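You operate a simulated robot arm through the tools that you are given. There is no shell and no other tool. Be economical: measure what you need, move in short steps, check, and stop when the job is done.

The job below is to be done with a simulated two-armed robot. You get a single attempt, and the scene is never put back.

JOB
Pull the handle off the wash brush head and brush the grit off the car mat.
Fine: hold the head as you pull; lay the handle about halfway along the boot box, on the side away from its slot; set the head back where it stood. What is to be rubbed or washed off counts as gone when no trace of it is left.

It is judged by the outcome, as a careful person would: the job done as asked, and still so three seconds after it is handed in. It fails if anything else is knocked over, pushed out of place, dropped, spilled or broken.

ROBOT AND FRAMES
Two 7-joint arms with two-finger parallel grippers on one trunk, on a base that drives. Base frame: it is fixed to the floor where the robot stands at the start and does not move with it; the origin is under the middle of the robot, x ahead of it, y to its left, z up; the surface under the hand at the start is at about z = 850. Units: mm, rad, N and s.
The left shoulder is at the start at [74, 174, 1184], the right one opposite. With the tool pointing down near the work surface each hand reaches from about 260 to 700 mm from the robot's upright axis, wherever it stands, measured 20 degrees to its own side. Places, roughly: boot box [400, 400, 900]; grit on the car mat [500, -300, 900]; wash brush head (19x8x8 cm) [600, 100, 900]. Payload 3.6 kg a hand.
The tool frame of a hand sits at the grasp point between the pads (the TCP): z along the fingers, y along the line on which they close. The tips reach 30 mm beyond it. The gripper opens to 110 mm. The fingers are 20 mm wide and 10 mm thick; the gripper's body (48 by 112 mm) begins 55 mm behind the TCP.
Orientation is that of the tool frame in the base frame, as a unit quaternion [x, y, z, w]. With the fingers straight down and closing along the base's y, the tool's x points along the base's -x, its y along +y and its z along -z.

CONTROLS
- The arms move only by the tool arm_command. It takes "left_series", "right_series" or both (then of equal length, played together; a hand with none holds still); each is a list of rows, each a list of 7 numbers: the shift along the tool's x, y, z in mm, then the turn, a rotation vector about the tool's x, y, z in rad, then the opening in per cent of the stroke, from 0 (shut) to 100 (fully open). In form: [[dx, dy, dz, ax, ay, az, gripper], ...]. A call has 1 to 12 rows; each row shifts and turns the commanded pose from where the row before left it, along the tool's axes as they then stand. Each row takes 0.2 s and may step no farther than 50 mm and 0.15 rad from the row before; otherwise, or with a gripper value out of range, the whole call is refused. A pose out of reach is approached as far as the arm can. The call stops where the force on the tool passes 90 N (or 10 N more than at its start, if that is more) or the arm is blocked; 0.2 s more then pass. Each finger travels about 153 mm/s and halts on what it meets, pressing with about 33 N; the grip force reading is that of the motor and also rises with nothing between the fingers. The clock runs only during rows and for 0.2 s after the last one: add rows that do not move to give the fingers time. It gives the time, the measured TCP pose, the force on the tool (base axes), the opening and the grip force at its end, in the units of the frame above (readings bear some noise), with the torque about the TCP (base axes, N m) and any sound that the robot's microphone picked up.
- Cameras (640 x 400 px; columns grow to the right, rows downward): "scene" is now at [165.5, 6, 1336.2]; the picture's right is [0.16, -0.99, -0.00], its down [-0.70, -0.11, -0.71] and it looks along [0.70, 0.11, -0.71] (base axes); focal length 214 px, centre (320, 200). "left" rides on the left gripper at [72, -17, -103] in its tool frame; the picture's right is [0.23, 0.97, 0.00], its down [-0.76, 0.18, -0.62] and it looks along [-0.61, 0.14, 0.78] (tool axes); focal length 222 px, centre (320, 200). "right" rides on the right gripper at [72, 17, -103] in its tool frame; the picture's right is [-0.23, 0.97, 0.00], its down [-0.76, -0.18, -0.62] and it looks along [-0.61, -0.14, 0.78] (tool axes); focal length 222 px, centre (320, 200). There is no depth. A picture from a camera that has moved, and an enlarged one, comes with that camera's place and axes in the base frame and with its lens. The place of the scene camera against the robot may be out by one fixed shift of up to 12 mm in any direction.
- get_image(camera): a new picture of that camera. No time passes.
- lift_body(by): slides the trunk up (or, below 0, down) by that many mm; the arms and the scene camera ride with it, the base frame stays. It gives what a move gives, with no picture.
- drive_base(legs): drives the robot by 1 to 6 legs, each [ahead, left, turn to the left] in mm, mm and rad, along the robot's own axes; the way and the turn of a leg run together, so that a leg with both is an arc; at most 1500 mm and 3.142 rad a leg. The arms and the cameras ride along, it lands a little off, and it stops where it bumps. It gives what a move gives.
- head_to(pan, tilt): turns the head with the scene camera to pan (to the left, within 1.501 rad either way) and tilt (down, from -0.506 to 1.204), counted from straight ahead of the robot. It gives what a move gives.
- zoom(camera, box): a new picture of the part [left, top, right, bottom] of that camera's present view, enlarged. No time passes.
- finish_job(): hands the job in; it is judged then, once.

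Go step by step. Nothing tells you exact positions but the pictures and the camera data: compare them with the known pose of the tool, close in by small moves and look again before you grip or let go. The budget is 120 turns and 88 pictures, counting those below and the enlarged ones. Unless the task says otherwise, let go and move clear before handing in, and close with one line.

The tools are called after "Request:" as name(argument=value, ...) on one line, values as JSON. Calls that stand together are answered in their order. arm_command: Moves the arms, as the interface text tells. Its arguments: {"type":"object","properties":{"left_series":{"type":"array","items":{"type":"array","items":{"type":"number"}}},"right_series":{"type":"array","items":{"type":"array","items":{"type":"number"}}}},"required":[]} The other tools are called the same way: lift_body (by) slides the trunk up or down; drive_base (legs) drives the base; head_to (pan, tilt) turns the head that bears the scene camera; get_image (camera) takes a picture; zoom (camera, box) takes an enlarged picture of a part of a camera's view; finish_job () hands the job in.

At the start:

```text
clock: 0.0
left_tool_pos: [478.4, 135.4, 1140.7]
left_tcp_rot: [-0.001, 1.0, 0.0, 0.0]
left_wrist_force: [-0.4, -1.0, 0.1]
left_torque: [0.02, 0.0, 0.03]
left_grip_width: 110.1
left_grasp_force: 0.1
right_tool_pos: [375.6, -168.6, 1201.4]
right_tcp_rot: [0.0, 1.0, 0.0, -0.001]
right_wrist_force: [0.5, -0.4, -0.6]
right_torque: [0.02, 0.01, 0.03]
right_grip_width: 109.8
right_grasp_force: 0.1
trunk travel left (down, up): [-300.0, 463.0]
robot x, y, heading: [2.9, -1.5, -0.001]
head pan, tilt: [0.159, 0.787]
```

scene: 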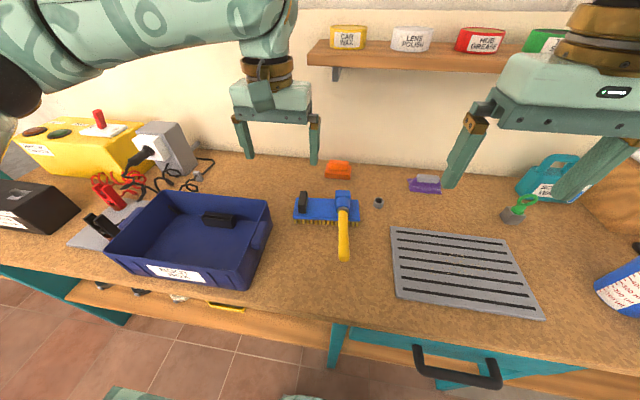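
right: 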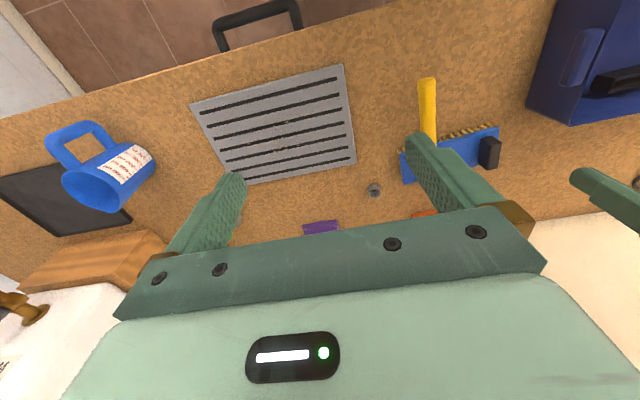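
left: 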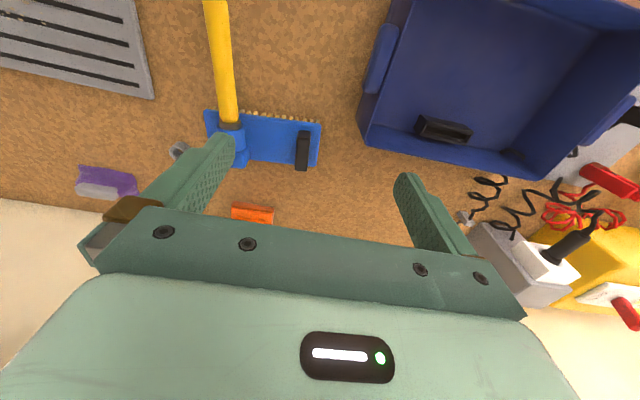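

I see the brush (blue head with a yellow handle pointing toward the robot), the boot box at left and the slotted mat at right. I'll zoom in on each before moving.

Request:
zoom(camera="scene", box=[270, 150, 400, 270])

Request:
zoom(camera="scene", box=[370, 200, 560, 340])

Request:
zoom(camera="scene", box=[60, 160, 290, 310])

Request:
zoom(camera="left", box=[170, 0, 350, 200])

```text
3.33 times, centred on (335, 210) of scene
camera zoom: at [165.5, 6.0, 1336.2], right [0.16, -0.99, 0.0], down [-0.7, -0.11, -0.71], along [0.7, 0.11, -0.71], focal length 715 px, centre (270, 167)
```

zoom: 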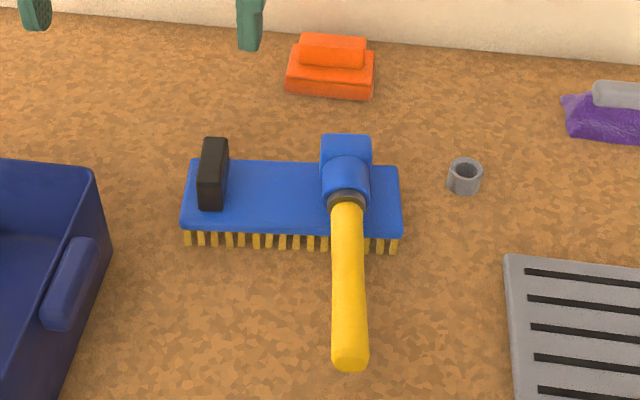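

```text
2.86 times, centred on (465, 270) of scene
camera zoom: at [165.5, 6.0, 1336.2], right [0.16, -0.99, 0.0], down [-0.7, -0.11, -0.71], along [0.7, 0.11, -0.71], focal length 613 px, centre (-94, 0)
```

zoom: 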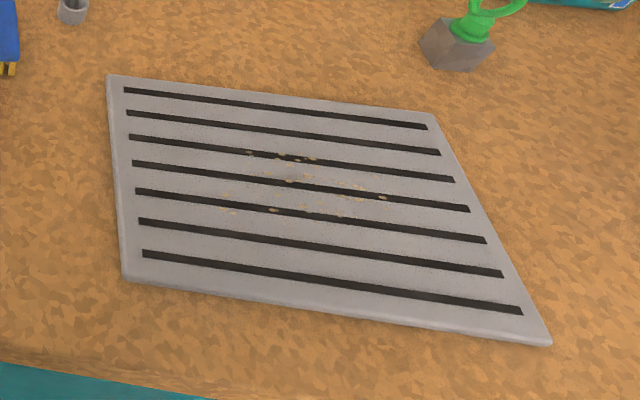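

```text
2.67 times, centred on (175, 235) of scene
camera zoom: at [165.5, 6.0, 1336.2], right [0.16, -0.99, 0.0], down [-0.7, -0.11, -0.71], along [0.7, 0.11, -0.71], focal length 572 px, centre (707, 107)
```

zoom: 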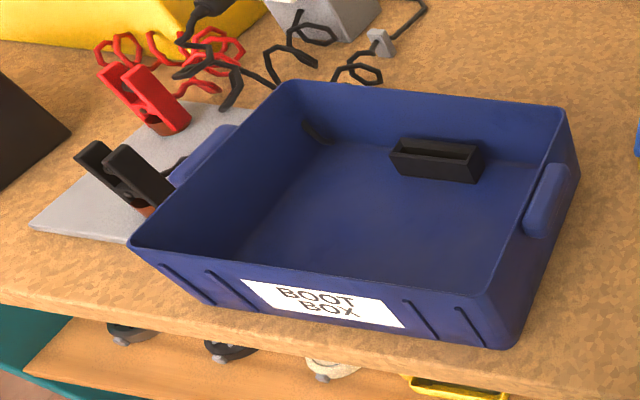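

```text
2.00 times, centred on (260, 100) of left
camera zoom: at [405.5, 118.5, 1245.0], right [-0.23, 0.97, 0.0], down [0.76, 0.18, 0.62], along [0.61, 0.14, -0.78], focal length 444 px, centre (440, 400)
```

zoom: 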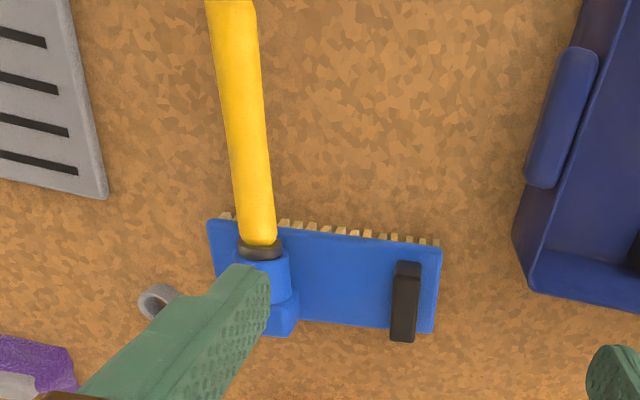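

The handle seems to lie horizontally toward me (about x 410–550, y 0, z 915). A black block stands at the left end of the head, good to hold it by. I'll bring both hands closer for a better look.

Request:
arm_command(left_series=[[10, -5, 40, 0, 0, 0, 100], [10, -5, 40, 0, 0, 0, 80], [0, 0, 0, 0, 0, 0, 60]], right_series=[[0, 40, 40, 0, 0, 0, 80], [0, 40, 40, 0, 0, 0, 60], [0, 40, 40, 0, 0, 0, 60]])

Request:
get_image(camera="left")

Request:
get_image(camera="right")

```text
refused: row 1 steps farther than a row can; nothing moved
```

```text
80 pictures are left
camera left: at [405.5, 118.5, 1245.0], right [-0.23, 0.97, 0.0], down [0.76, 0.18, 0.62], along [0.61, 0.14, -0.78], focal length 222 px, centre (320, 200)
```

left: 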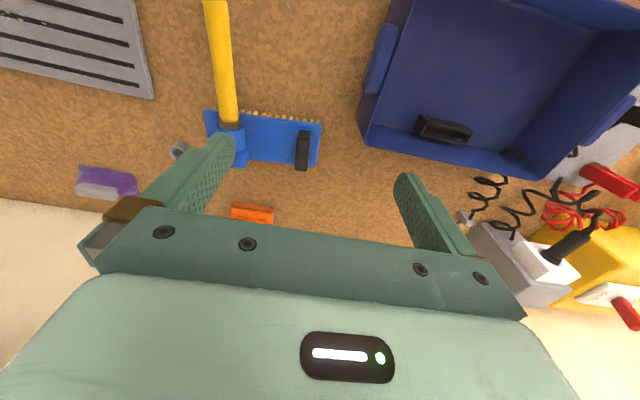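

```text
79 pictures are left
camera right: at [304.1, -150.8, 1303.1], right [0.23, 0.97, 0.0], down [0.76, -0.18, 0.62], along [0.61, -0.14, -0.78], focal length 222 px, centre (320, 200)
```

right: 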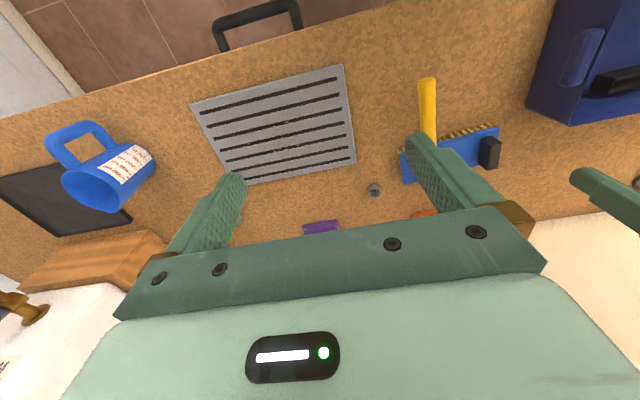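

The step was too long (over 50 mm combined), so nothing moved. I'll repeat it with shorter rows.

Request:
arm_command(left_series=[[10, -5, 40, 0, 0, 0, 100], [10, -5, 40, 0, 0, 0, 80], [0, 0, 0, 0, 0, 0, 60], [0, 0, 0, 0, 0, 0, 60]], right_series=[[0, 35, 34, 0, 0, 0, 80], [0, 35, 34, 0, 0, 0, 60], [0, 35, 34, 0, 0, 0, 60], [0, 35, 34, 0, 0, 0, 60]])

Request:
get_image(camera="left")

Request:
get_image(camera="right")

```text
clock: 1.0
left_tool_pos: [461.1, 125.1, 1059.6]
left_tcp_rot: [0.0, 1.0, -0.001, 0.0]
left_wrist_force: [0.1, 0.6, 0.2]
left_torque: [-0.02, -0.05, 0.0]
left_grip_width: 66.0
left_grasp_force: 0.2
right_tool_pos: [376.6, -27.1, 1065.9]
right_tcp_rot: [0.0, 1.0, -0.001, -0.001]
right_wrist_force: [-0.1, 0.3, 0.4]
right_torque: [-0.03, 0.0, 0.0]
right_grip_width: 65.9
right_grasp_force: 0.1
trunk travel left (down, up): [-300.0, 463.0]
robot x, y, heading: [-1.1, -1.9, 0.004]
head pan, tilt: [0.159, 0.787]
```

```text
78 pictures are left
camera left: at [388.6, 109.0, 1164.0], right [-0.23, 0.97, 0.0], down [0.76, 0.18, 0.62], along [0.61, 0.14, -0.78], focal length 222 px, centre (320, 200)
```

left: 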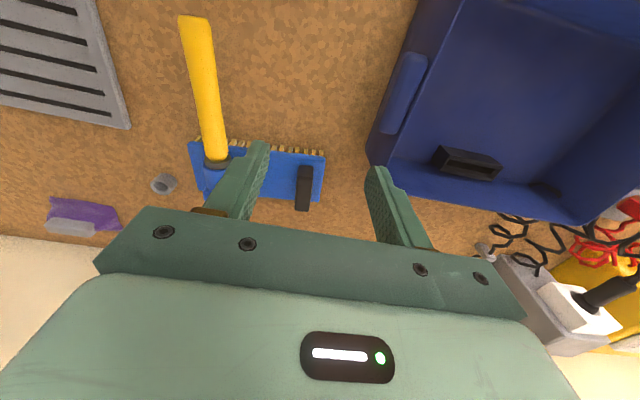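

```text
77 pictures are left
camera right: at [304.8, -10.6, 1168.9], right [0.23, 0.97, 0.0], down [0.76, -0.18, 0.62], along [0.61, -0.14, -0.78], focal length 222 px, centre (320, 200)
```

right: 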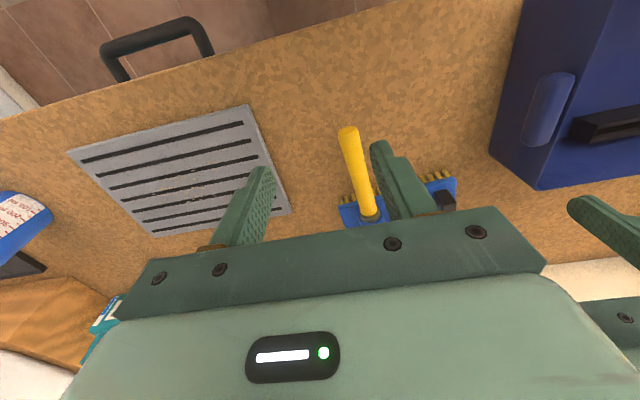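

Triangulation puts the handle from about (413,0,907) to (544,14,918), yawed about 0.12 rad, with the head yawed the same. Next I'll look closely at the block and the handle.

Request:
zoom(camera="left", box=[170, 110, 350, 230])

Request:
zoom(camera="right", box=[320, 110, 480, 240])

Request:
zoom(camera="scene", box=[280, 170, 380, 270])

```text
3.33 times, centred on (260, 170) of left
camera zoom: at [388.6, 109.0, 1164.0], right [-0.23, 0.97, 0.0], down [0.76, 0.18, 0.62], along [0.61, 0.14, -0.78], focal length 740 px, centre (520, 300)
```

zoom: 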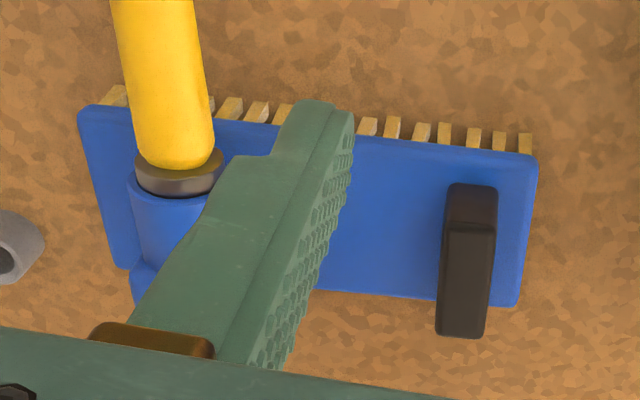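

```text
3.08 times, centred on (400, 175) of right
camera zoom: at [304.8, -10.6, 1168.9], right [0.23, 0.97, 0.0], down [0.76, -0.18, 0.62], along [0.61, -0.14, -0.78], focal length 684 px, centre (74, 277)
```

zoom: 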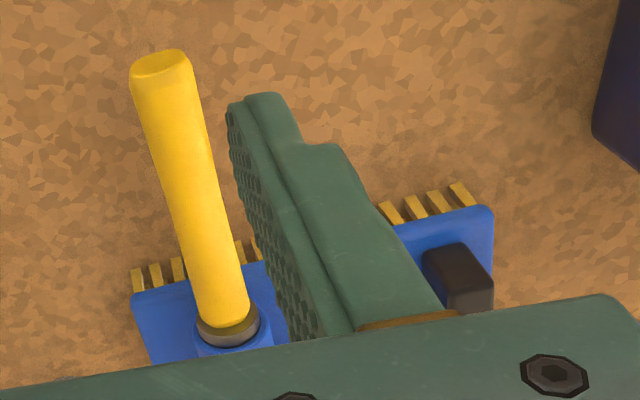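

```text
4.00 times, centred on (330, 220) of scene
camera zoom: at [166.0, 7.2, 1336.1], right [0.16, -0.99, 0.0], down [-0.7, -0.11, -0.7], along [0.7, 0.11, -0.71], focal length 858 px, centre (280, 120)
```

zoom: 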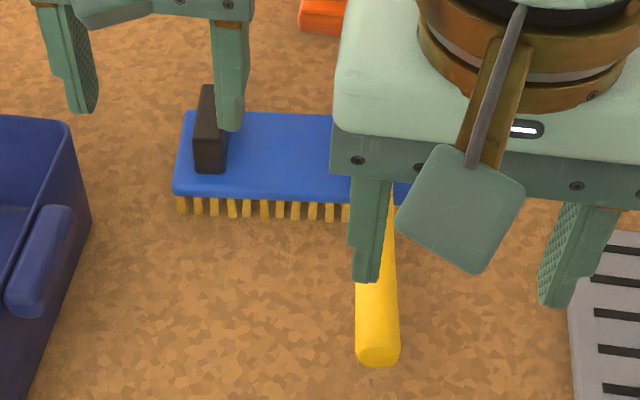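

The block is at about (584,129), top z about 911, on a plate whose top is at z about 878. I'll bring the left hand above the block and the right hand above the handle, both yawed 0.12.

Request:
arm_command(left_series=[[-45, 1, 0, 0, 0, 0, 60], [-45, 2, 0, 0, 0, 0, 60], [-33, 1, 0, 0, 0, 0, 60], [0, 0, 0, 0, 0, -0.12, 60], [0, 0, 45, 0, 0, 0, 60], [0, 0, 45, 0, 0, 0, 60], [0, 0, 0, 0, 0, 0, 60]], right_series=[[0, 0, 0, 0, 0, 0, 60], [-39, 16, 0, 0, 0, 0, 60], [-39, 16, 0, 0, 0, 0, 60], [0, 0, 0, 0, 0, -0.12, 60], [0, 0, 45, 0, 0, 0, 60], [0, 0, 45, 0, 0, 0, 60], [0, 0, 0, 0, 0, 0, 60]])

Request:
get_image(camera="left")

Request:
get_image(camera="right")

Request:
get_image(camera="scene")

```text
clock: 2.6
left_tool_pos: [583.7, 127.4, 969.4]
left_tcp_rot: [-0.061, 0.998, 0.0, 0.0]
left_wrist_force: [-0.6, -0.1, -0.3]
left_torque: [-0.01, 0.04, -0.01]
left_grip_width: 66.2
left_grasp_force: 0.0
right_tool_pos: [454.6, 2.4, 975.0]
right_tcp_rot: [-0.06, 0.998, 0.0, -0.002]
right_wrist_force: [0.0, 0.4, -0.2]
right_torque: [0.01, 0.01, 0.02]
right_grip_width: 66.3
right_grasp_force: 0.0
trunk travel left (down, up): [-300.0, 463.0]
robot x, y, heading: [-1.9, -1.6, 0.006]
head pan, tilt: [0.159, 0.787]
```

```text
73 pictures are left
camera left: at [513.2, 102.7, 1073.6], right [-0.34, 0.94, 0.0], down [0.73, 0.27, 0.62], along [0.59, 0.21, -0.78], focal length 222 px, centre (320, 200)
```

left: 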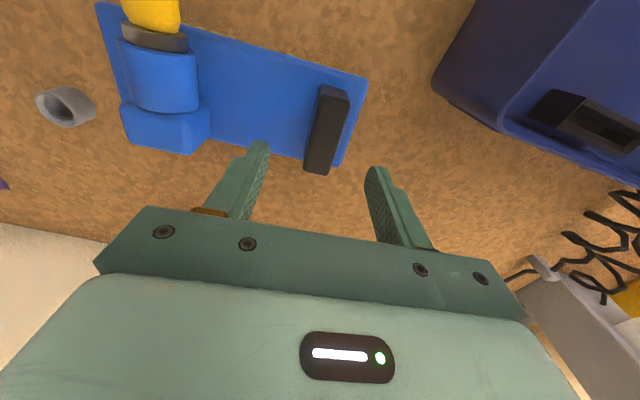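

```text
72 pictures are left
camera right: at [380.6, 10.1, 1078.0], right [0.11, 0.99, 0.0], down [0.78, -0.08, 0.62], along [0.62, -0.07, -0.78], focal length 222 px, centre (320, 200)
```

right: 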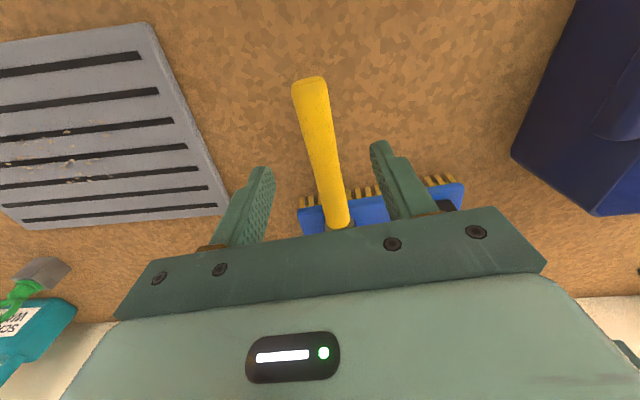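

```text
71 pictures are left
camera scene: at [165.1, 6.1, 1336.4], right [0.16, -0.99, 0.0], down [-0.7, -0.11, -0.71], along [0.7, 0.11, -0.71], focal length 214 px, centre (320, 200)
```

scene: 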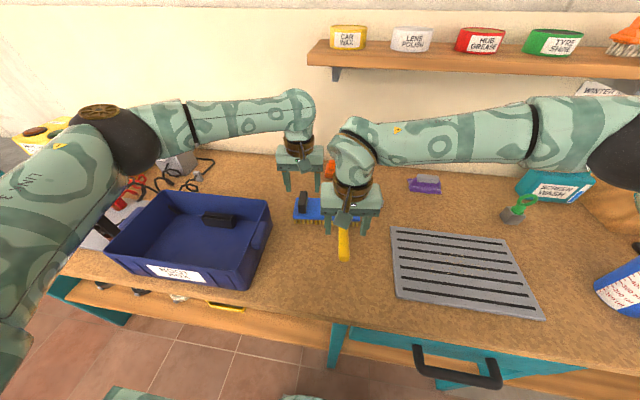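

The left hand is aligned over the block (centre about (576,128)) and the right over the handle. I'll descend with both, then close the left and then the right.

Request:
arm_command(left_series=[[7, 0, 28, 0, 0, 0, 60], [0, 0, 27, 0, 0, 0, 60], [0, 0, 0, 0, 0, 0, 60], [0, 0, 0, 0, 0, 0, 20], [0, 0, 0, 0, 0, 0, 0], [0, 0, 0, 0, 0, 0, 0]], right_series=[[0, 1, 32, 0, 0, 0, 60], [0, 0, 32, 0, 0, 0, 60], [0, 0, 0, 0, 0, 0, 60], [0, 0, 0, 0, 0, 0, 60], [0, 0, 0, 0, 0, 0, 60], [0, 0, 0, 0, 0, 0, 60]])

Request:
get_image(camera="left")

Request:
get_image(camera="right")

```text
clock: 4.0
left_tool_pos: [575.1, 126.9, 915.7]
left_tcp_rot: [-0.061, 0.998, 0.0, 0.0]
left_wrist_force: [-0.1, 0.7, 10.1]
left_torque: [0.06, -0.11, -0.29]
left_grip_width: 21.6
left_grasp_force: 33.2
right_tool_pos: [454.3, 4.6, 910.8]
right_tcp_rot: [-0.06, 0.998, -0.001, 0.0]
right_wrist_force: [0.3, 0.1, -0.3]
right_torque: [0.0, 0.02, 0.01]
right_grip_width: 66.0
right_grasp_force: 0.0
trunk travel left (down, up): [-300.0, 463.0]
robot x, y, heading: [-0.8, -0.0, -0.0]
head pan, tilt: [0.159, 0.787]
```

```text
70 pictures are left
camera left: at [504.3, 100.9, 1020.5], right [-0.34, 0.94, 0.0], down [0.73, 0.27, 0.62], along [0.59, 0.21, -0.78], focal length 222 px, centre (320, 200)
```

left: 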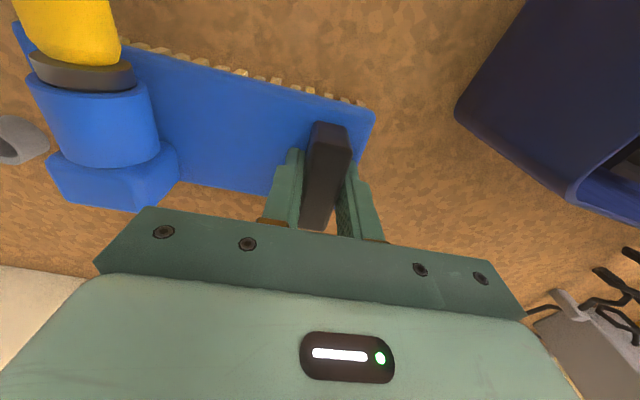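

```text
69 pictures are left
camera right: at [380.3, 13.2, 1013.5], right [0.11, 0.99, 0.0], down [0.78, -0.08, 0.62], along [0.62, -0.07, -0.78], focal length 222 px, centre (320, 200)
```

right: 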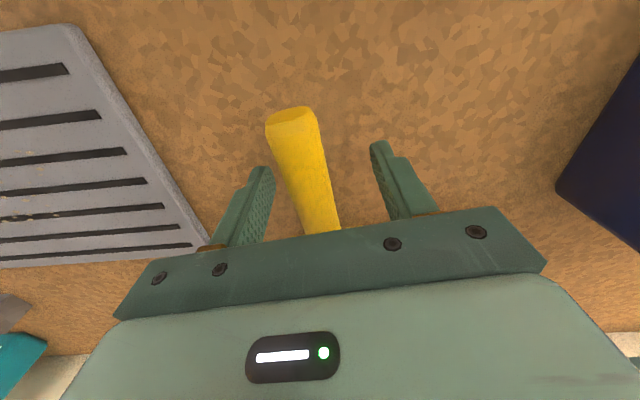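

The left hand holds the block at 21.6 mm. Now I'll close the right hand on the handle.

Request:
arm_command(right_series=[[0, 0, 0, 0, 0, 0, 20], [0, 0, 0, 0, 0, 0, 0], [0, 0, 0, 0, 0, 0, 0]], left_series=[[0, 0, -1, 0, 0, 0, 0], [0, 0, 0, 0, 0, 0, 0], [0, 0, 0, 0, 0, 0, 0]])

Request:
get_image(camera="right")

Request:
zoom(camera="left", box=[0, 0, 240, 220])

```text
clock: 4.8
left_tool_pos: [574.6, 129.9, 917.0]
left_tcp_rot: [-0.061, 0.998, 0.003, 0.001]
left_wrist_force: [8.8, 22.7, 0.5]
left_torque: [0.04, -0.3, -0.98]
left_grip_width: 21.9
left_grasp_force: 32.3
right_tool_pos: [454.9, 3.1, 909.0]
right_tcp_rot: [-0.059, 0.998, -0.001, -0.001]
right_wrist_force: [-7.7, -24.6, 5.7]
right_torque: [-0.07, -0.28, -0.94]
right_grip_width: 25.2
right_grasp_force: 32.9
trunk travel left (down, up): [-300.0, 463.0]
robot x, y, heading: [-1.7, -1.5, 0.002]
head pan, tilt: [0.159, 0.787]
```

```text
68 pictures are left
camera right: at [380.8, 12.3, 1013.1], right [0.11, 0.99, 0.0], down [0.78, -0.09, 0.62], along [0.62, -0.07, -0.78], focal length 222 px, centre (320, 200)
```

right: 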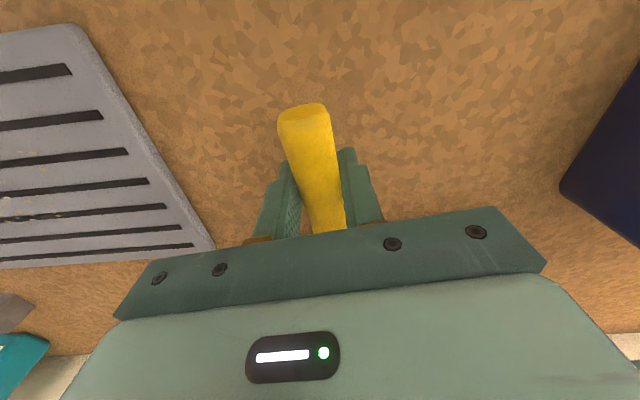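

```text
1.82 times, centred on (120, 110) of left
camera zoom: at [504.8, 103.2, 1020.4], right [-0.34, 0.94, 0.0], down [0.73, 0.27, 0.63], along [0.59, 0.22, -0.78], focal length 404 px, centre (684, 364)
```

zoom: 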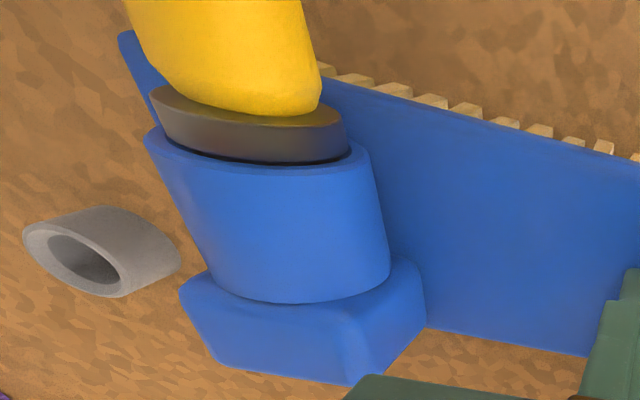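

Both hands grip. I'll ease the 2 mm side load and pull along the handle's axis in small steps.

Request:
arm_command(right_series=[[0, -2, 0, 0, 0, 0, 0], [3, 0, 0, 0, 0, 0, 0], [3, 0, 0, 0, 0, 0, 0], [3, 0, 0, 0, 0, 0, 0], [3, 0, 0, 0, 0, 0, 0]])

Request:
zoom(camera="left", box=[0, 0, 240, 220])

```text
clock: 6.0
left_tool_pos: [573.6, 126.6, 916.1]
left_tcp_rot: [-0.061, 0.998, -0.001, -0.001]
left_wrist_force: [-1.8, 1.2, 0.0]
left_torque: [0.13, 0.18, -0.13]
left_grip_width: 21.7
left_grasp_force: 32.7
right_tool_pos: [440.2, 3.4, 910.5]
right_tcp_rot: [-0.061, 0.998, 0.002, 0.0]
right_wrist_force: [1.1, -2.8, 0.2]
right_torque: [-0.04, 0.03, -0.33]
right_grip_width: 25.6
right_grasp_force: 32.7
trunk travel left (down, up): [-300.0, 463.0]
robot x, y, heading: [0.9, 1.0, 0.0]
head pan, tilt: [0.159, 0.787]
```

```text
1.82 times, centred on (120, 110) of left
camera zoom: at [504.2, 100.7, 1020.9], right [-0.34, 0.94, 0.0], down [0.74, 0.27, 0.62], along [0.58, 0.21, -0.78], focal length 404 px, centre (684, 364)
```

zoom: 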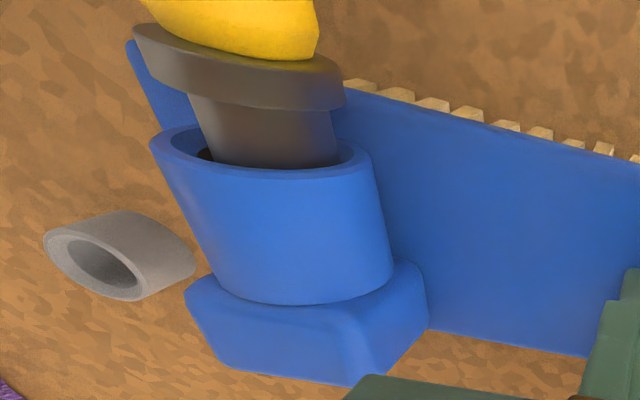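

The handle is sliding out freely. I'll keep drawing it straight out.

Request:
arm_command(right_series=[[10, 0, 0, 0, 0, 0, 0], [10, 0, 0, 0, 0, 0, 0], [10, 0, 0, 0, 0, 0, 0], [10, 0, 0, 0, 0, 0, 0], [10, 0, 0, 0, 0, 0, 0], [10, 0, 0, 0, 0, 0, 0], [0, 0, 0, 0, 0, 0, 0]])

Request:
get_image(camera="scene")

Request:
get_image(camera="left")

```text
clock: 7.6
left_tool_pos: [575.2, 128.1, 916.3]
left_tcp_rot: [-0.061, 0.998, 0.0, 0.0]
left_wrist_force: [-0.1, -0.7, -0.2]
left_torque: [0.01, 0.07, 0.01]
left_grip_width: 21.7
left_grasp_force: 32.6
right_tool_pos: [383.8, -4.7, 909.8]
right_tcp_rot: [-0.06, 0.998, 0.0, 0.0]
right_wrist_force: [-1.0, 0.3, 0.0]
right_torque: [0.01, -0.01, -0.02]
right_grip_width: 25.4
right_grasp_force: 33.0
trunk travel left (down, up): [-300.0, 463.0]
robot x, y, heading: [-0.3, 2.5, -0.002]
head pan, tilt: [0.159, 0.787]
```

```text
65 pictures are left
camera scene: at [165.7, 6.2, 1336.2], right [0.16, -0.99, 0.0], down [-0.7, -0.11, -0.71], along [0.7, 0.11, -0.71], focal length 214 px, centre (320, 200)
```

scene: 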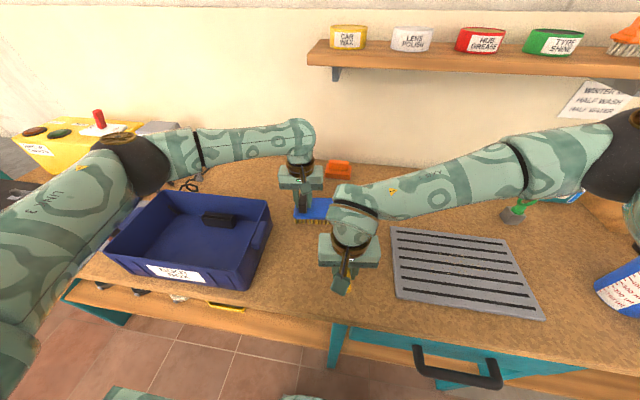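

```text
64 pictures are left
camera left: at [504.6, 101.9, 1020.8], right [-0.34, 0.94, 0.0], down [0.73, 0.27, 0.62], along [0.59, 0.21, -0.78], focal length 222 px, centre (320, 200)
```

left: 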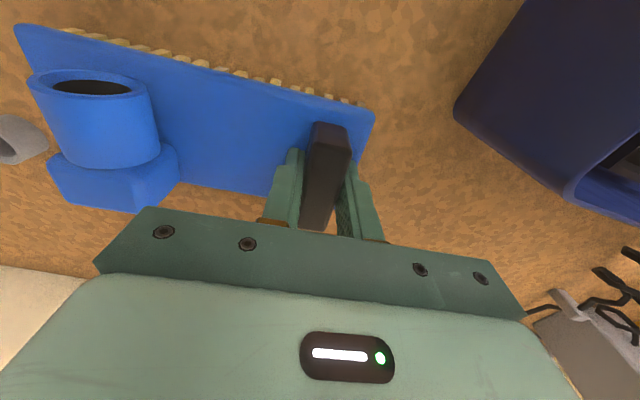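

The handle is out, but I hold it so deep in the fingers that I'd have to drop it about 17 mm to lay it down. I'll slide it most of the way back into the socket, still held, and regrip it nearer the fingertips.

Request:
arm_command(right_series=[[-10, 0, 0, 0, 0, 0, 0], [-10, 0, 0, 0, 0, 0, 0], [-10, 0, 0, 0, 0, 0, 0], [-10, 0, 0, 0, 0, 0, 0], [-10, 0, 0, 0, 0, 0, 0], [-8, 0, 0, 0, 0, 0, 0], [0, 0, 0, 0, 0, 0, 0]])

Request:
get_image(camera="left")

```text
clock: 9.2
left_tool_pos: [574.6, 128.9, 915.6]
left_tcp_rot: [-0.061, 0.998, 0.001, 0.0]
left_wrist_force: [1.9, 10.1, 0.0]
left_torque: [-0.02, -0.03, 0.13]
left_grip_width: 21.9
left_grasp_force: 32.9
right_tool_pos: [439.2, 2.0, 910.6]
right_tcp_rot: [-0.059, 0.998, 0.0, -0.001]
right_wrist_force: [-1.6, -8.1, 2.6]
right_torque: [0.01, -0.31, -0.94]
right_grip_width: 25.5
right_grasp_force: 33.1
trunk travel left (down, up): [-300.0, 463.0]
robot x, y, heading: [-3.3, 3.3, -0.003]
head pan, tilt: [0.159, 0.787]
```

```text
63 pictures are left
camera left: at [504.7, 102.6, 1020.7], right [-0.34, 0.94, 0.0], down [0.73, 0.27, 0.62], along [0.59, 0.21, -0.78], focal length 222 px, centre (320, 200)
```

left: 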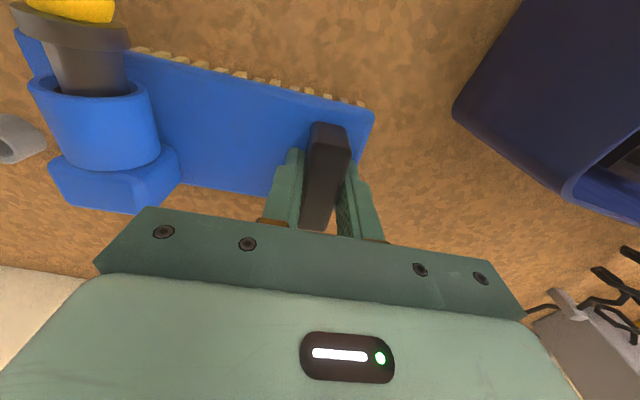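

The spigot is back in the socket with about 15 mm showing. I'll push it in 6 mm more, open the hand and check that the handle stays supported.

Request:
arm_command(right_series=[[-6, 0, 0, 0, 0, 0, 0], [0, 0, 0, 0, 0, 0, 0], [0, 0, 0, 0, 0, 0, 35], [0, 0, 0, 0, 0, 0, 50], [0, 0, 0, 0, 0, 0, 50]])

Request:
get_image(camera="right")

Request:
get_image(camera="left")

```text
clock: 10.4
left_tool_pos: [574.2, 126.7, 915.1]
left_tcp_rot: [-0.061, 0.998, 0.0, 0.0]
left_wrist_force: [0.4, 0.6, 0.1]
left_torque: [0.04, 0.03, 0.04]
left_grip_width: 21.9
left_grasp_force: 32.7
right_tool_pos: [445.3, 2.6, 909.6]
right_tcp_rot: [-0.061, 0.998, -0.001, -0.002]
right_wrist_force: [0.0, 0.0, 0.4]
right_torque: [0.01, -0.01, 0.0]
right_grip_width: 55.1
right_grasp_force: 0.0
trunk travel left (down, up): [-300.0, 463.0]
robot x, y, heading: [3.2, -1.8, 0.002]
head pan, tilt: [0.159, 0.787]
```

```text
62 pictures are left
camera right: at [372.4, 11.3, 1013.2], right [0.11, 0.99, 0.0], down [0.78, -0.08, 0.62], along [0.62, -0.07, -0.78], focal length 222 px, centre (320, 200)
```

right: 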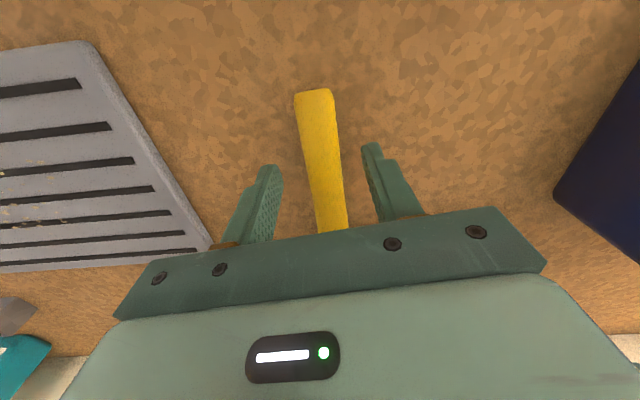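

```text
61 pictures are left
camera left: at [504.6, 101.7, 1020.8], right [-0.34, 0.94, 0.0], down [0.73, 0.27, 0.62], along [0.59, 0.21, -0.78], focal length 222 px, centre (320, 200)
```

left: 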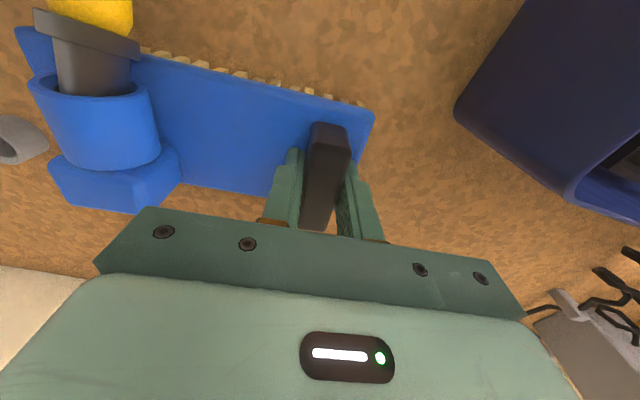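

The handle droops a little but is held by the socket. I'll measure the droop in the scene view so I can match it.

Request:
arm_command(right_series=[[20, 0, -40, 0, 0, 0, 50], [20, 0, -40, 0, 0, 0, 50], [20, 0, -40, 0, 0, 0, 50], [0, -40, 0, 0, 0, 0, 50], [0, -40, 0, 0, 0, 0, 50]])

Request:
get_image(camera="right")

Request:
zoom(camera="scene", box=[280, 170, 380, 270])

```text
clock: 11.6
left_tool_pos: [573.8, 126.3, 917.3]
left_tcp_rot: [-0.06, 0.998, 0.0, 0.0]
left_wrist_force: [0.4, -0.5, -0.2]
left_torque: [0.14, 0.03, -0.02]
left_grip_width: 21.8
left_grasp_force: 32.9
right_tool_pos: [392.1, -86.6, 1032.0]
right_tcp_rot: [-0.06, 0.998, 0.0, -0.001]
right_wrist_force: [0.0, -0.4, 0.1]
right_torque: [0.03, 0.0, 0.01]
right_grip_width: 55.1
right_grasp_force: 0.1
trunk travel left (down, up): [-300.0, 463.0]
robot x, y, heading: [3.7, -0.5, -0.003]
head pan, tilt: [0.159, 0.787]
```

```text
60 pictures are left
camera right: at [318.9, -79.2, 1134.2], right [0.11, 0.99, 0.0], down [0.78, -0.09, 0.62], along [0.62, -0.07, -0.78], focal length 222 px, centre (320, 200)
```

right: 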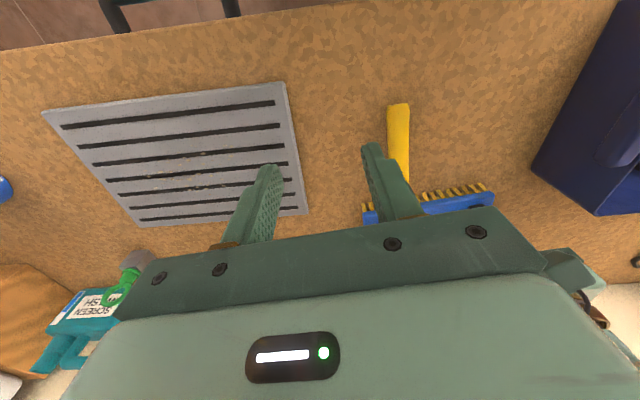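

```text
4.00 times, centred on (330, 220) of scene
camera zoom: at [165.4, 5.2, 1336.2], right [0.16, -0.99, 0.0], down [-0.7, -0.11, -0.71], along [0.7, 0.11, -0.71], focal length 858 px, centre (280, 120)
```

zoom: 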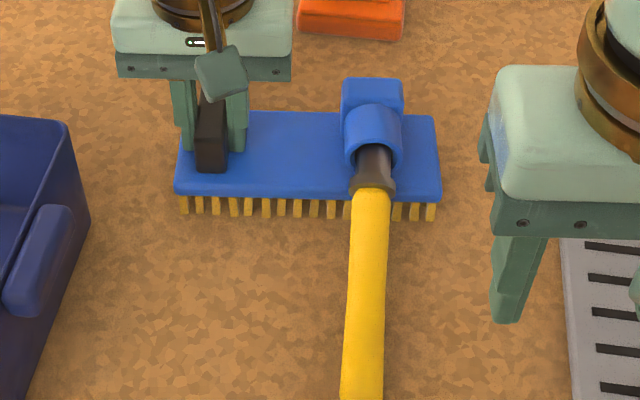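

The handle slopes about 0.18 rad, from tip (398,0,885) to the socket. I'll come over it with the right hand pitched to match.

Request:
arm_command(right_series=[[-26, 27.5, 0, 0, 0, 0, 50], [-26, 27.5, 0, 0, 0, 0, 50], [-26, 27.5, 0, 0, 0, 0, 50], [0, 0, 0, 0, -0.085, 0, 50], [0, 0, 0, 0, -0.085, 0, 50], [5.7, 0, 33, 0, 0, 0, 50], [5.7, 0, 33, 0, 0, 0, 50], [0, 0, 0, 0, 0, 0, 50]])

Request:
get_image(camera="right")

Request:
get_image(camera="left")

```text
clock: 13.4
left_tool_pos: [574.3, 127.7, 916.7]
left_tcp_rot: [-0.06, 0.998, 0.0, 0.0]
left_wrist_force: [0.4, 0.3, 0.0]
left_torque: [0.01, 0.04, 0.04]
left_grip_width: 21.9
left_grasp_force: 33.0
right_tool_pos: [465.3, 9.4, 961.4]
right_tcp_rot: [-0.06, 0.995, 0.006, 0.085]
right_wrist_force: [0.3, 0.0, 0.8]
right_torque: [0.01, 0.01, 0.02]
right_grip_width: 55.2
right_grasp_force: 0.0
trunk travel left (down, up): [-300.0, 463.0]
robot x, y, heading: [-4.0, 1.3, 0.001]
head pan, tilt: [0.159, 0.787]
```

```text
58 pictures are left
camera right: at [375.3, 14.2, 1050.4], right [0.11, 0.99, 0.04], down [0.66, -0.1, 0.74], along [0.74, -0.05, -0.67], focal length 222 px, centre (320, 200)
```

right: 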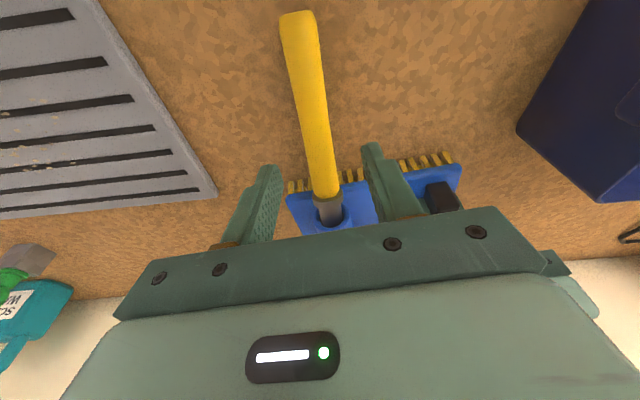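

```text
57 pictures are left
camera left: at [504.7, 101.8, 1020.8], right [-0.34, 0.94, 0.0], down [0.73, 0.27, 0.62], along [0.59, 0.21, -0.78], focal length 222 px, centre (320, 200)
```

left: 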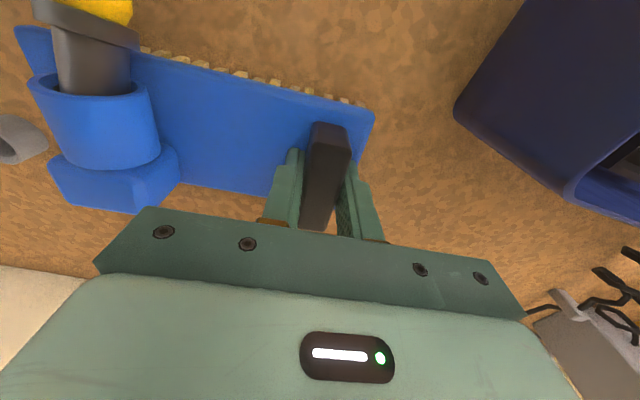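

The right hand is aligned with the drooping handle. I'll descend so it sits near the fingertips, then close.

Request:
arm_command(right_series=[[6.5, -0.8, 23, 0, 0, 0, 50], [6.5, -0.8, 23, 0, 0, 0, 50], [0, 0, 0, 0, 0, 0, 50], [0, 0, 0, 0, 0, 0, 15], [0, 0, 0, 0, 0, 0, 0], [0, 0, 0, 0, 0, 0, 0]])

Request:
get_image(camera="right")

```text
clock: 14.8
left_tool_pos: [573.8, 128.1, 916.1]
left_tcp_rot: [-0.061, 0.998, 0.0, 0.0]
left_wrist_force: [-0.8, 6.5, -0.6]
left_torque: [-0.07, 0.05, -0.11]
left_grip_width: 21.6
left_grasp_force: 33.3
right_tool_pos: [459.0, 6.0, 913.4]
right_tcp_rot: [-0.06, 0.995, 0.005, 0.085]
right_wrist_force: [0.1, -8.0, 1.3]
right_torque: [-0.04, -0.16, -0.72]
right_grip_width: 25.7
right_grasp_force: 32.6
trunk travel left (down, up): [-300.0, 463.0]
robot x, y, heading: [-0.9, -1.7, -0.004]
head pan, tilt: [0.159, 0.787]
```

```text
56 pictures are left
camera right: at [369.4, 11.7, 1002.3], right [0.11, 0.99, 0.04], down [0.66, -0.1, 0.74], along [0.74, -0.05, -0.67], focal length 222 px, centre (320, 200)
```

right: 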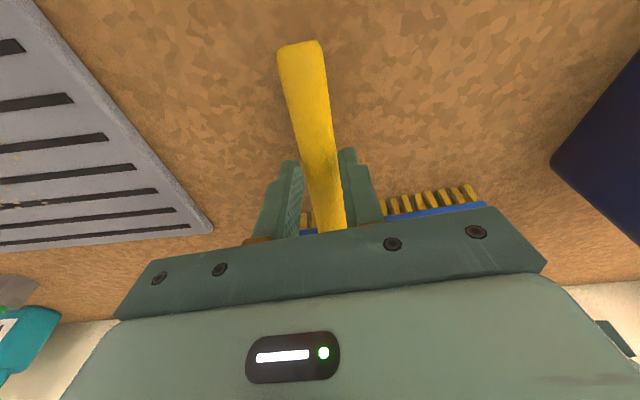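

Gripped near the tips at 25.7 mm. Now I'll draw it out of the socket again while the left hand still holds the head.

Request:
arm_command(right_series=[[8, -0.5, 0, 0, 0, 0, 0], [8, 0, 0, 0, 0, 0, 0], [8, 0, 0, 0, 0, 0, 0], [8, 0, 0, 0, 0, 0, 0], [8, 0, -2, 0, 0.03, 0, 0], [8, 0, -3, 0, 0.05, 0, 0], [10, 0, -5, 0, 0.05, 0, 0], [10, 0, -10, 0, 0.04, 0, 0]])

Request:
get_image(camera="left")

Request:
get_image(camera="right")

```text
clock: 16.6
left_tool_pos: [574.4, 127.6, 916.1]
left_tcp_rot: [-0.06, 0.998, 0.0, -0.001]
left_wrist_force: [-1.1, -0.2, -0.3]
left_torque: [-0.07, 0.09, -0.05]
left_grip_width: 21.8
left_grasp_force: 32.4
right_tool_pos: [389.3, -3.3, 926.2]
right_tcp_rot: [-0.06, 0.998, 0.0, -0.001]
right_wrist_force: [0.5, 0.2, -0.8]
right_torque: [0.0, 0.0, 0.01]
right_grip_width: 25.2
right_grasp_force: 33.2
trunk travel left (down, up): [-300.0, 463.0]
robot x, y, heading: [1.2, 0.6, 0.003]
head pan, tilt: [0.159, 0.787]
```

```text
55 pictures are left
camera left: at [504.5, 101.8, 1020.8], right [-0.34, 0.94, 0.0], down [0.73, 0.27, 0.62], along [0.59, 0.21, -0.78], focal length 222 px, centre (320, 200)
```

left: 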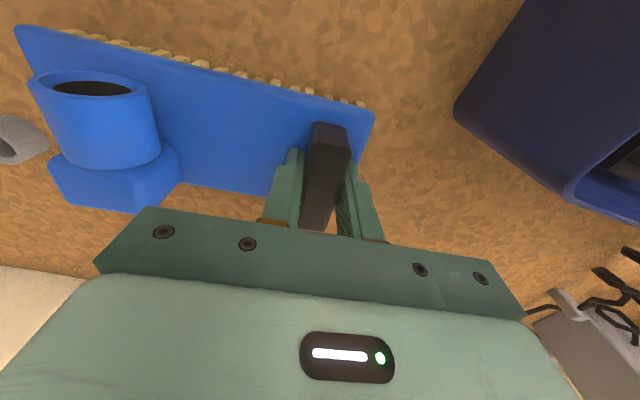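

```text
54 pictures are left
camera right: at [315.6, 4.5, 1029.0], right [0.11, 0.99, 0.0], down [0.78, -0.08, 0.62], along [0.62, -0.07, -0.78], focal length 222 px, centre (320, 200)
```

right: 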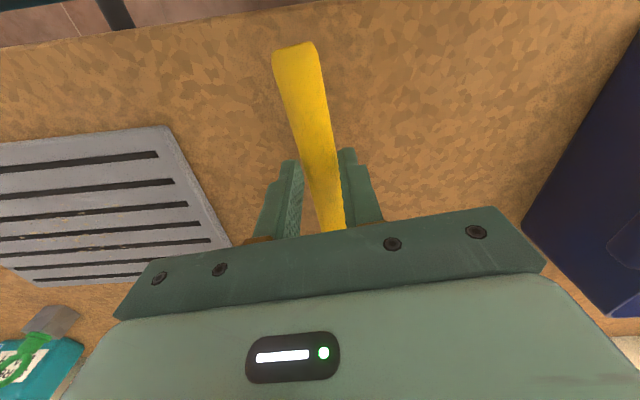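

The handle is out again, level and near the fingertips. I'll release the head where it stands, raise both hands and bring the left one back, high and out of the way.

Request:
arm_command(left_series=[[0, 0, 0, 0, 0, 0, 25], [0, 0, 0, 0, 0, 0, 40], [0, 0, -15, 0, 0, 0, 40], [0, 0, -45, 0, 0, 0, 40], [0, 0, -45, 0, 0, 0, 40], [0, 0, -45, 0, 0, 0, 40], [30, 0, -35, 0, 0, 0, 40], [30, 20, -30, 0, 0, 0, 40], [40, 25, -10, 0, 0, 0, 40], [40, 25, 0, 0, 0, 0, 40], [40, 25, 0, 0, 0, 0, 40]], right_series=[[0, 0, -20, 0, 0, 0, 0], [0, 0, -30, 0, 0, 0, 0], [0, 0, -40, 0, 0, 0, 0], [0, 0, -40, 0, 0, 0, 0], [0, 0, -40, 0, 0, 0, 0], [0, 0, 0, 0, 0, 0, 0], [0, 0, 0, 0, 0, 0, 0], [0, 0, 0, 0, 0, 0, 0], [0, 0, 0, 0, 0, 0, 0], [0, 0, 0, 0, 0, 0, 0], [0, 0, 0, 0, 0, 0, 0]])

Request:
get_image(camera="scene")

```text
clock: 19.0
left_tool_pos: [385.7, 204.5, 1138.4]
left_tcp_rot: [-0.061, 0.998, -0.001, 0.0]
left_wrist_force: [-0.6, -0.1, 0.1]
left_torque: [-0.06, 0.04, 0.03]
left_grip_width: 43.6
left_grasp_force: 0.0
right_tool_pos: [389.4, -3.9, 1094.8]
right_tcp_rot: [-0.061, 0.998, -0.001, 0.0]
right_wrist_force: [-0.6, 1.1, -1.0]
right_torque: [0.01, -0.01, 0.01]
right_grip_width: 24.9
right_grasp_force: 33.3
trunk travel left (down, up): [-300.0, 463.0]
robot x, y, heading: [-3.8, 5.3, -0.001]
head pan, tilt: [0.159, 0.787]
```

```text
53 pictures are left
camera scene: at [164.2, 6.9, 1336.4], right [0.16, -0.99, 0.0], down [-0.7, -0.11, -0.71], along [0.7, 0.11, -0.71], focal length 214 px, centre (320, 200)
```

scene: 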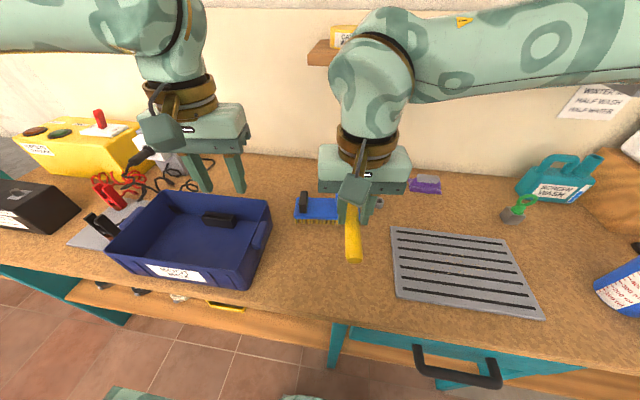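

The head stands where it was. I'll use the left camera to measure the box interior.

Request:
get_image(camera="left")

```text
52 pictures are left
camera left: at [316.0, 178.9, 1241.8], right [-0.34, 0.94, 0.0], down [0.73, 0.27, 0.62], along [0.59, 0.21, -0.78], focal length 222 px, centre (320, 200)
```

left: 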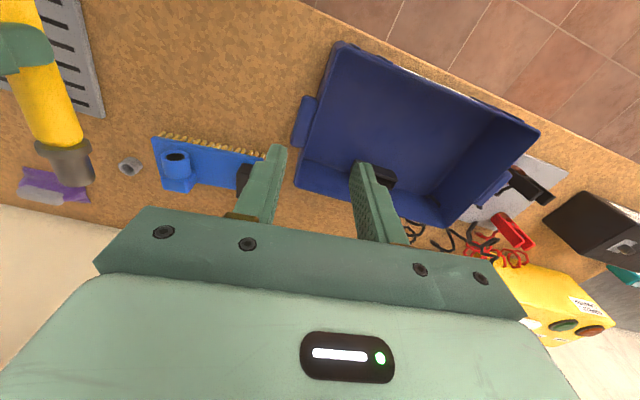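

The box rim spans about x 326–528, y 208–509, with the slot on the far wall. So the handle goes along y at about (393,358). I'll drive left about 335 mm and then yaw the hand a quarter turn.

Request:
drive_base(legs=[[0, 335, 0]])

Request:
get_image(camera="scene")

```text
clock: 21.2
left_tool_pos: [383.0, 549.6, 1137.8]
left_tcp_rot: [-0.066, 0.998, -0.001, 0.0]
left_wrist_force: [0.9, 0.9, 0.2]
left_torque: [-0.03, -0.01, -0.03]
left_grip_width: 43.8
left_grasp_force: 0.0
right_tool_pos: [389.3, 340.8, 1094.1]
right_tcp_rot: [-0.066, 0.998, 0.0, -0.001]
right_wrist_force: [-0.1, 0.1, -0.5]
right_torque: [-0.03, -0.01, 0.0]
right_grip_width: 24.9
right_grasp_force: 33.2
trunk travel left (down, up): [-300.0, 463.0]
robot x, y, heading: [-1.8, 341.9, 0.01]
head pan, tilt: [0.159, 0.787]
```

```text
51 pictures are left
camera scene: at [163.6, 349.0, 1336.2], right [0.17, -0.99, 0.0], down [-0.7, -0.12, -0.71], along [0.7, 0.12, -0.71], focal length 214 px, centre (320, 200)
```

scene: 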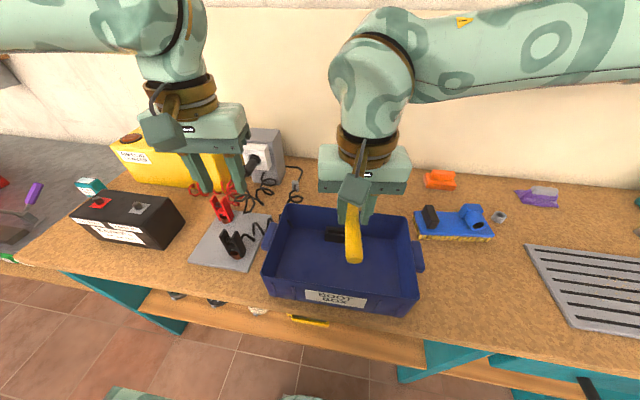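

I'm now in front of the box. I'll turn the hand a quarter turn, staying high.

Request:
arm_command(right_series=[[0, 0, 0, 0, 0, -0.144, 0], [0, 0, 0, 0, 0, -0.144, 0], [0, 0, 0, 0, 0, -0.144, 0], [0, 0, 0, 0, 0, -0.144, 0], [0, 0, 0, 0, 0, -0.144, 0], [0, 0, 0, 0, 0, -0.144, 0], [0, 0, 0, 0, 0, -0.144, 0], [0, 0, 0, 0, 0, -0.144, 0], [0, 0, 0, 0, 0, -0.144, 0], [0, 0, 0, 0, 0, -0.143, 0], [0, 0, 0, 0, 0, 0, 0]])

Request:
get_image(camera="right")

Request:
get_image(camera="scene")

```text
clock: 23.6
left_tool_pos: [383.6, 548.0, 1136.9]
left_tcp_rot: [-0.065, 0.998, 0.0, 0.0]
left_wrist_force: [0.3, 0.6, -0.6]
left_torque: [-0.01, -0.01, 0.0]
left_grip_width: 44.0
left_grasp_force: 0.1
right_tool_pos: [389.5, 340.1, 1094.6]
right_tcp_rot: [-0.434, 0.901, 0.0, -0.001]
right_wrist_force: [-0.3, -0.1, -0.5]
right_torque: [-0.02, -0.02, -0.01]
right_grip_width: 25.0
right_grasp_force: 32.7
right hand out of reach, approached as far as the arm can: row 6, 7, 8, 9, 10
trunk travel left (down, up): [-300.0, 463.0]
robot x, y, heading: [-1.9, 338.6, 0.013]
head pan, tilt: [0.159, 0.787]
```

```text
50 pictures are left
camera right: at [330.8, 293.8, 1197.1], right [-0.62, 0.78, 0.0], down [0.61, 0.49, 0.62], along [0.49, 0.39, -0.78], focal length 222 px, centre (320, 200)
```

right: 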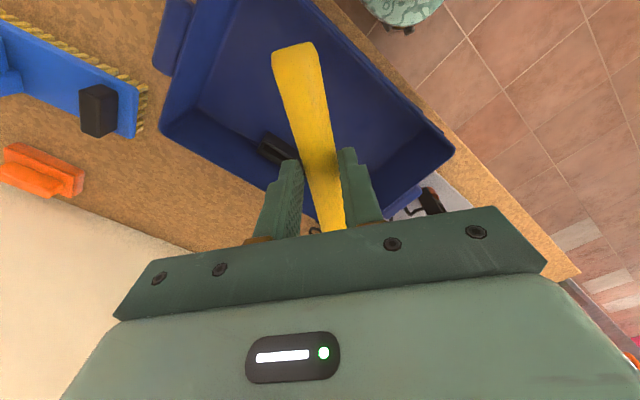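

```text
49 pictures are left
camera scene: at [163.6, 348.0, 1336.2], right [0.17, -0.99, 0.0], down [-0.7, -0.12, -0.71], along [0.7, 0.12, -0.71], focal length 214 px, centre (320, 200)
```

scene: 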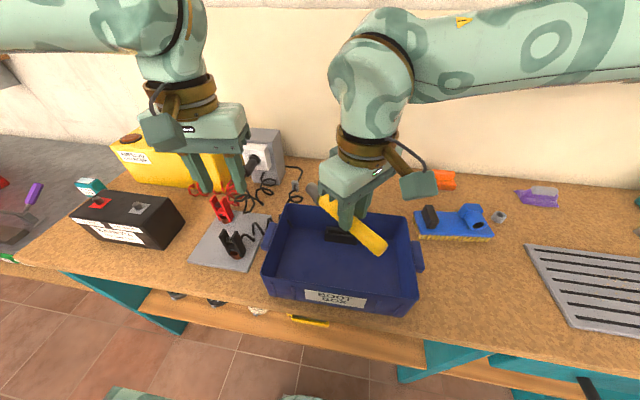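

The yaw stops at about 0.9 rad in this direction. I'll try turning the other way.

Request:
arm_command(right_series=[[0, 0, 0, 0, 0, 0.145, 0], [0, 0, 0, 0, 0, 0.145, 0], [0, 0, 0, 0, 0, 0.145, 0], [0, 0, 0, 0, 0, 0.145, 0], [0, 0, 0, 0, 0, 0.145, 0], [0, 0, 0, 0, 0, 0.145, 0], [0, 0, 0, 0, 0, 0.145, 0], [0, 0, 0, 0, 0, 0.145, 0], [0, 0, 0, 0, 0, 0.145, 0], [0, 0, 0, 0, 0, 0.145, 0], [0, 0, 0, 0, 0, 0.145, 0], [0, 0, 0, 0, 0, 0.145, 0]])

```text
clock: 26.2
left_tool_pos: [383.7, 548.0, 1136.7]
left_tcp_rot: [-0.065, 0.998, 0.0, 0.0]
left_wrist_force: [-1.2, 0.0, 0.1]
left_torque: [-0.01, 0.0, 0.05]
left_grip_width: 44.2
left_grasp_force: 0.0
right_tool_pos: [389.4, 340.2, 1093.5]
right_tcp_rot: [0.41, 0.912, 0.0, 0.0]
right_wrist_force: [0.2, 0.1, -0.5]
right_torque: [-0.02, 0.01, 0.01]
right_grip_width: 25.0
right_grasp_force: 32.9
trunk travel left (down, up): [-300.0, 463.0]
robot x, y, heading: [-5.8, 340.1, 0.01]
head pan, tilt: [0.159, 0.787]
```

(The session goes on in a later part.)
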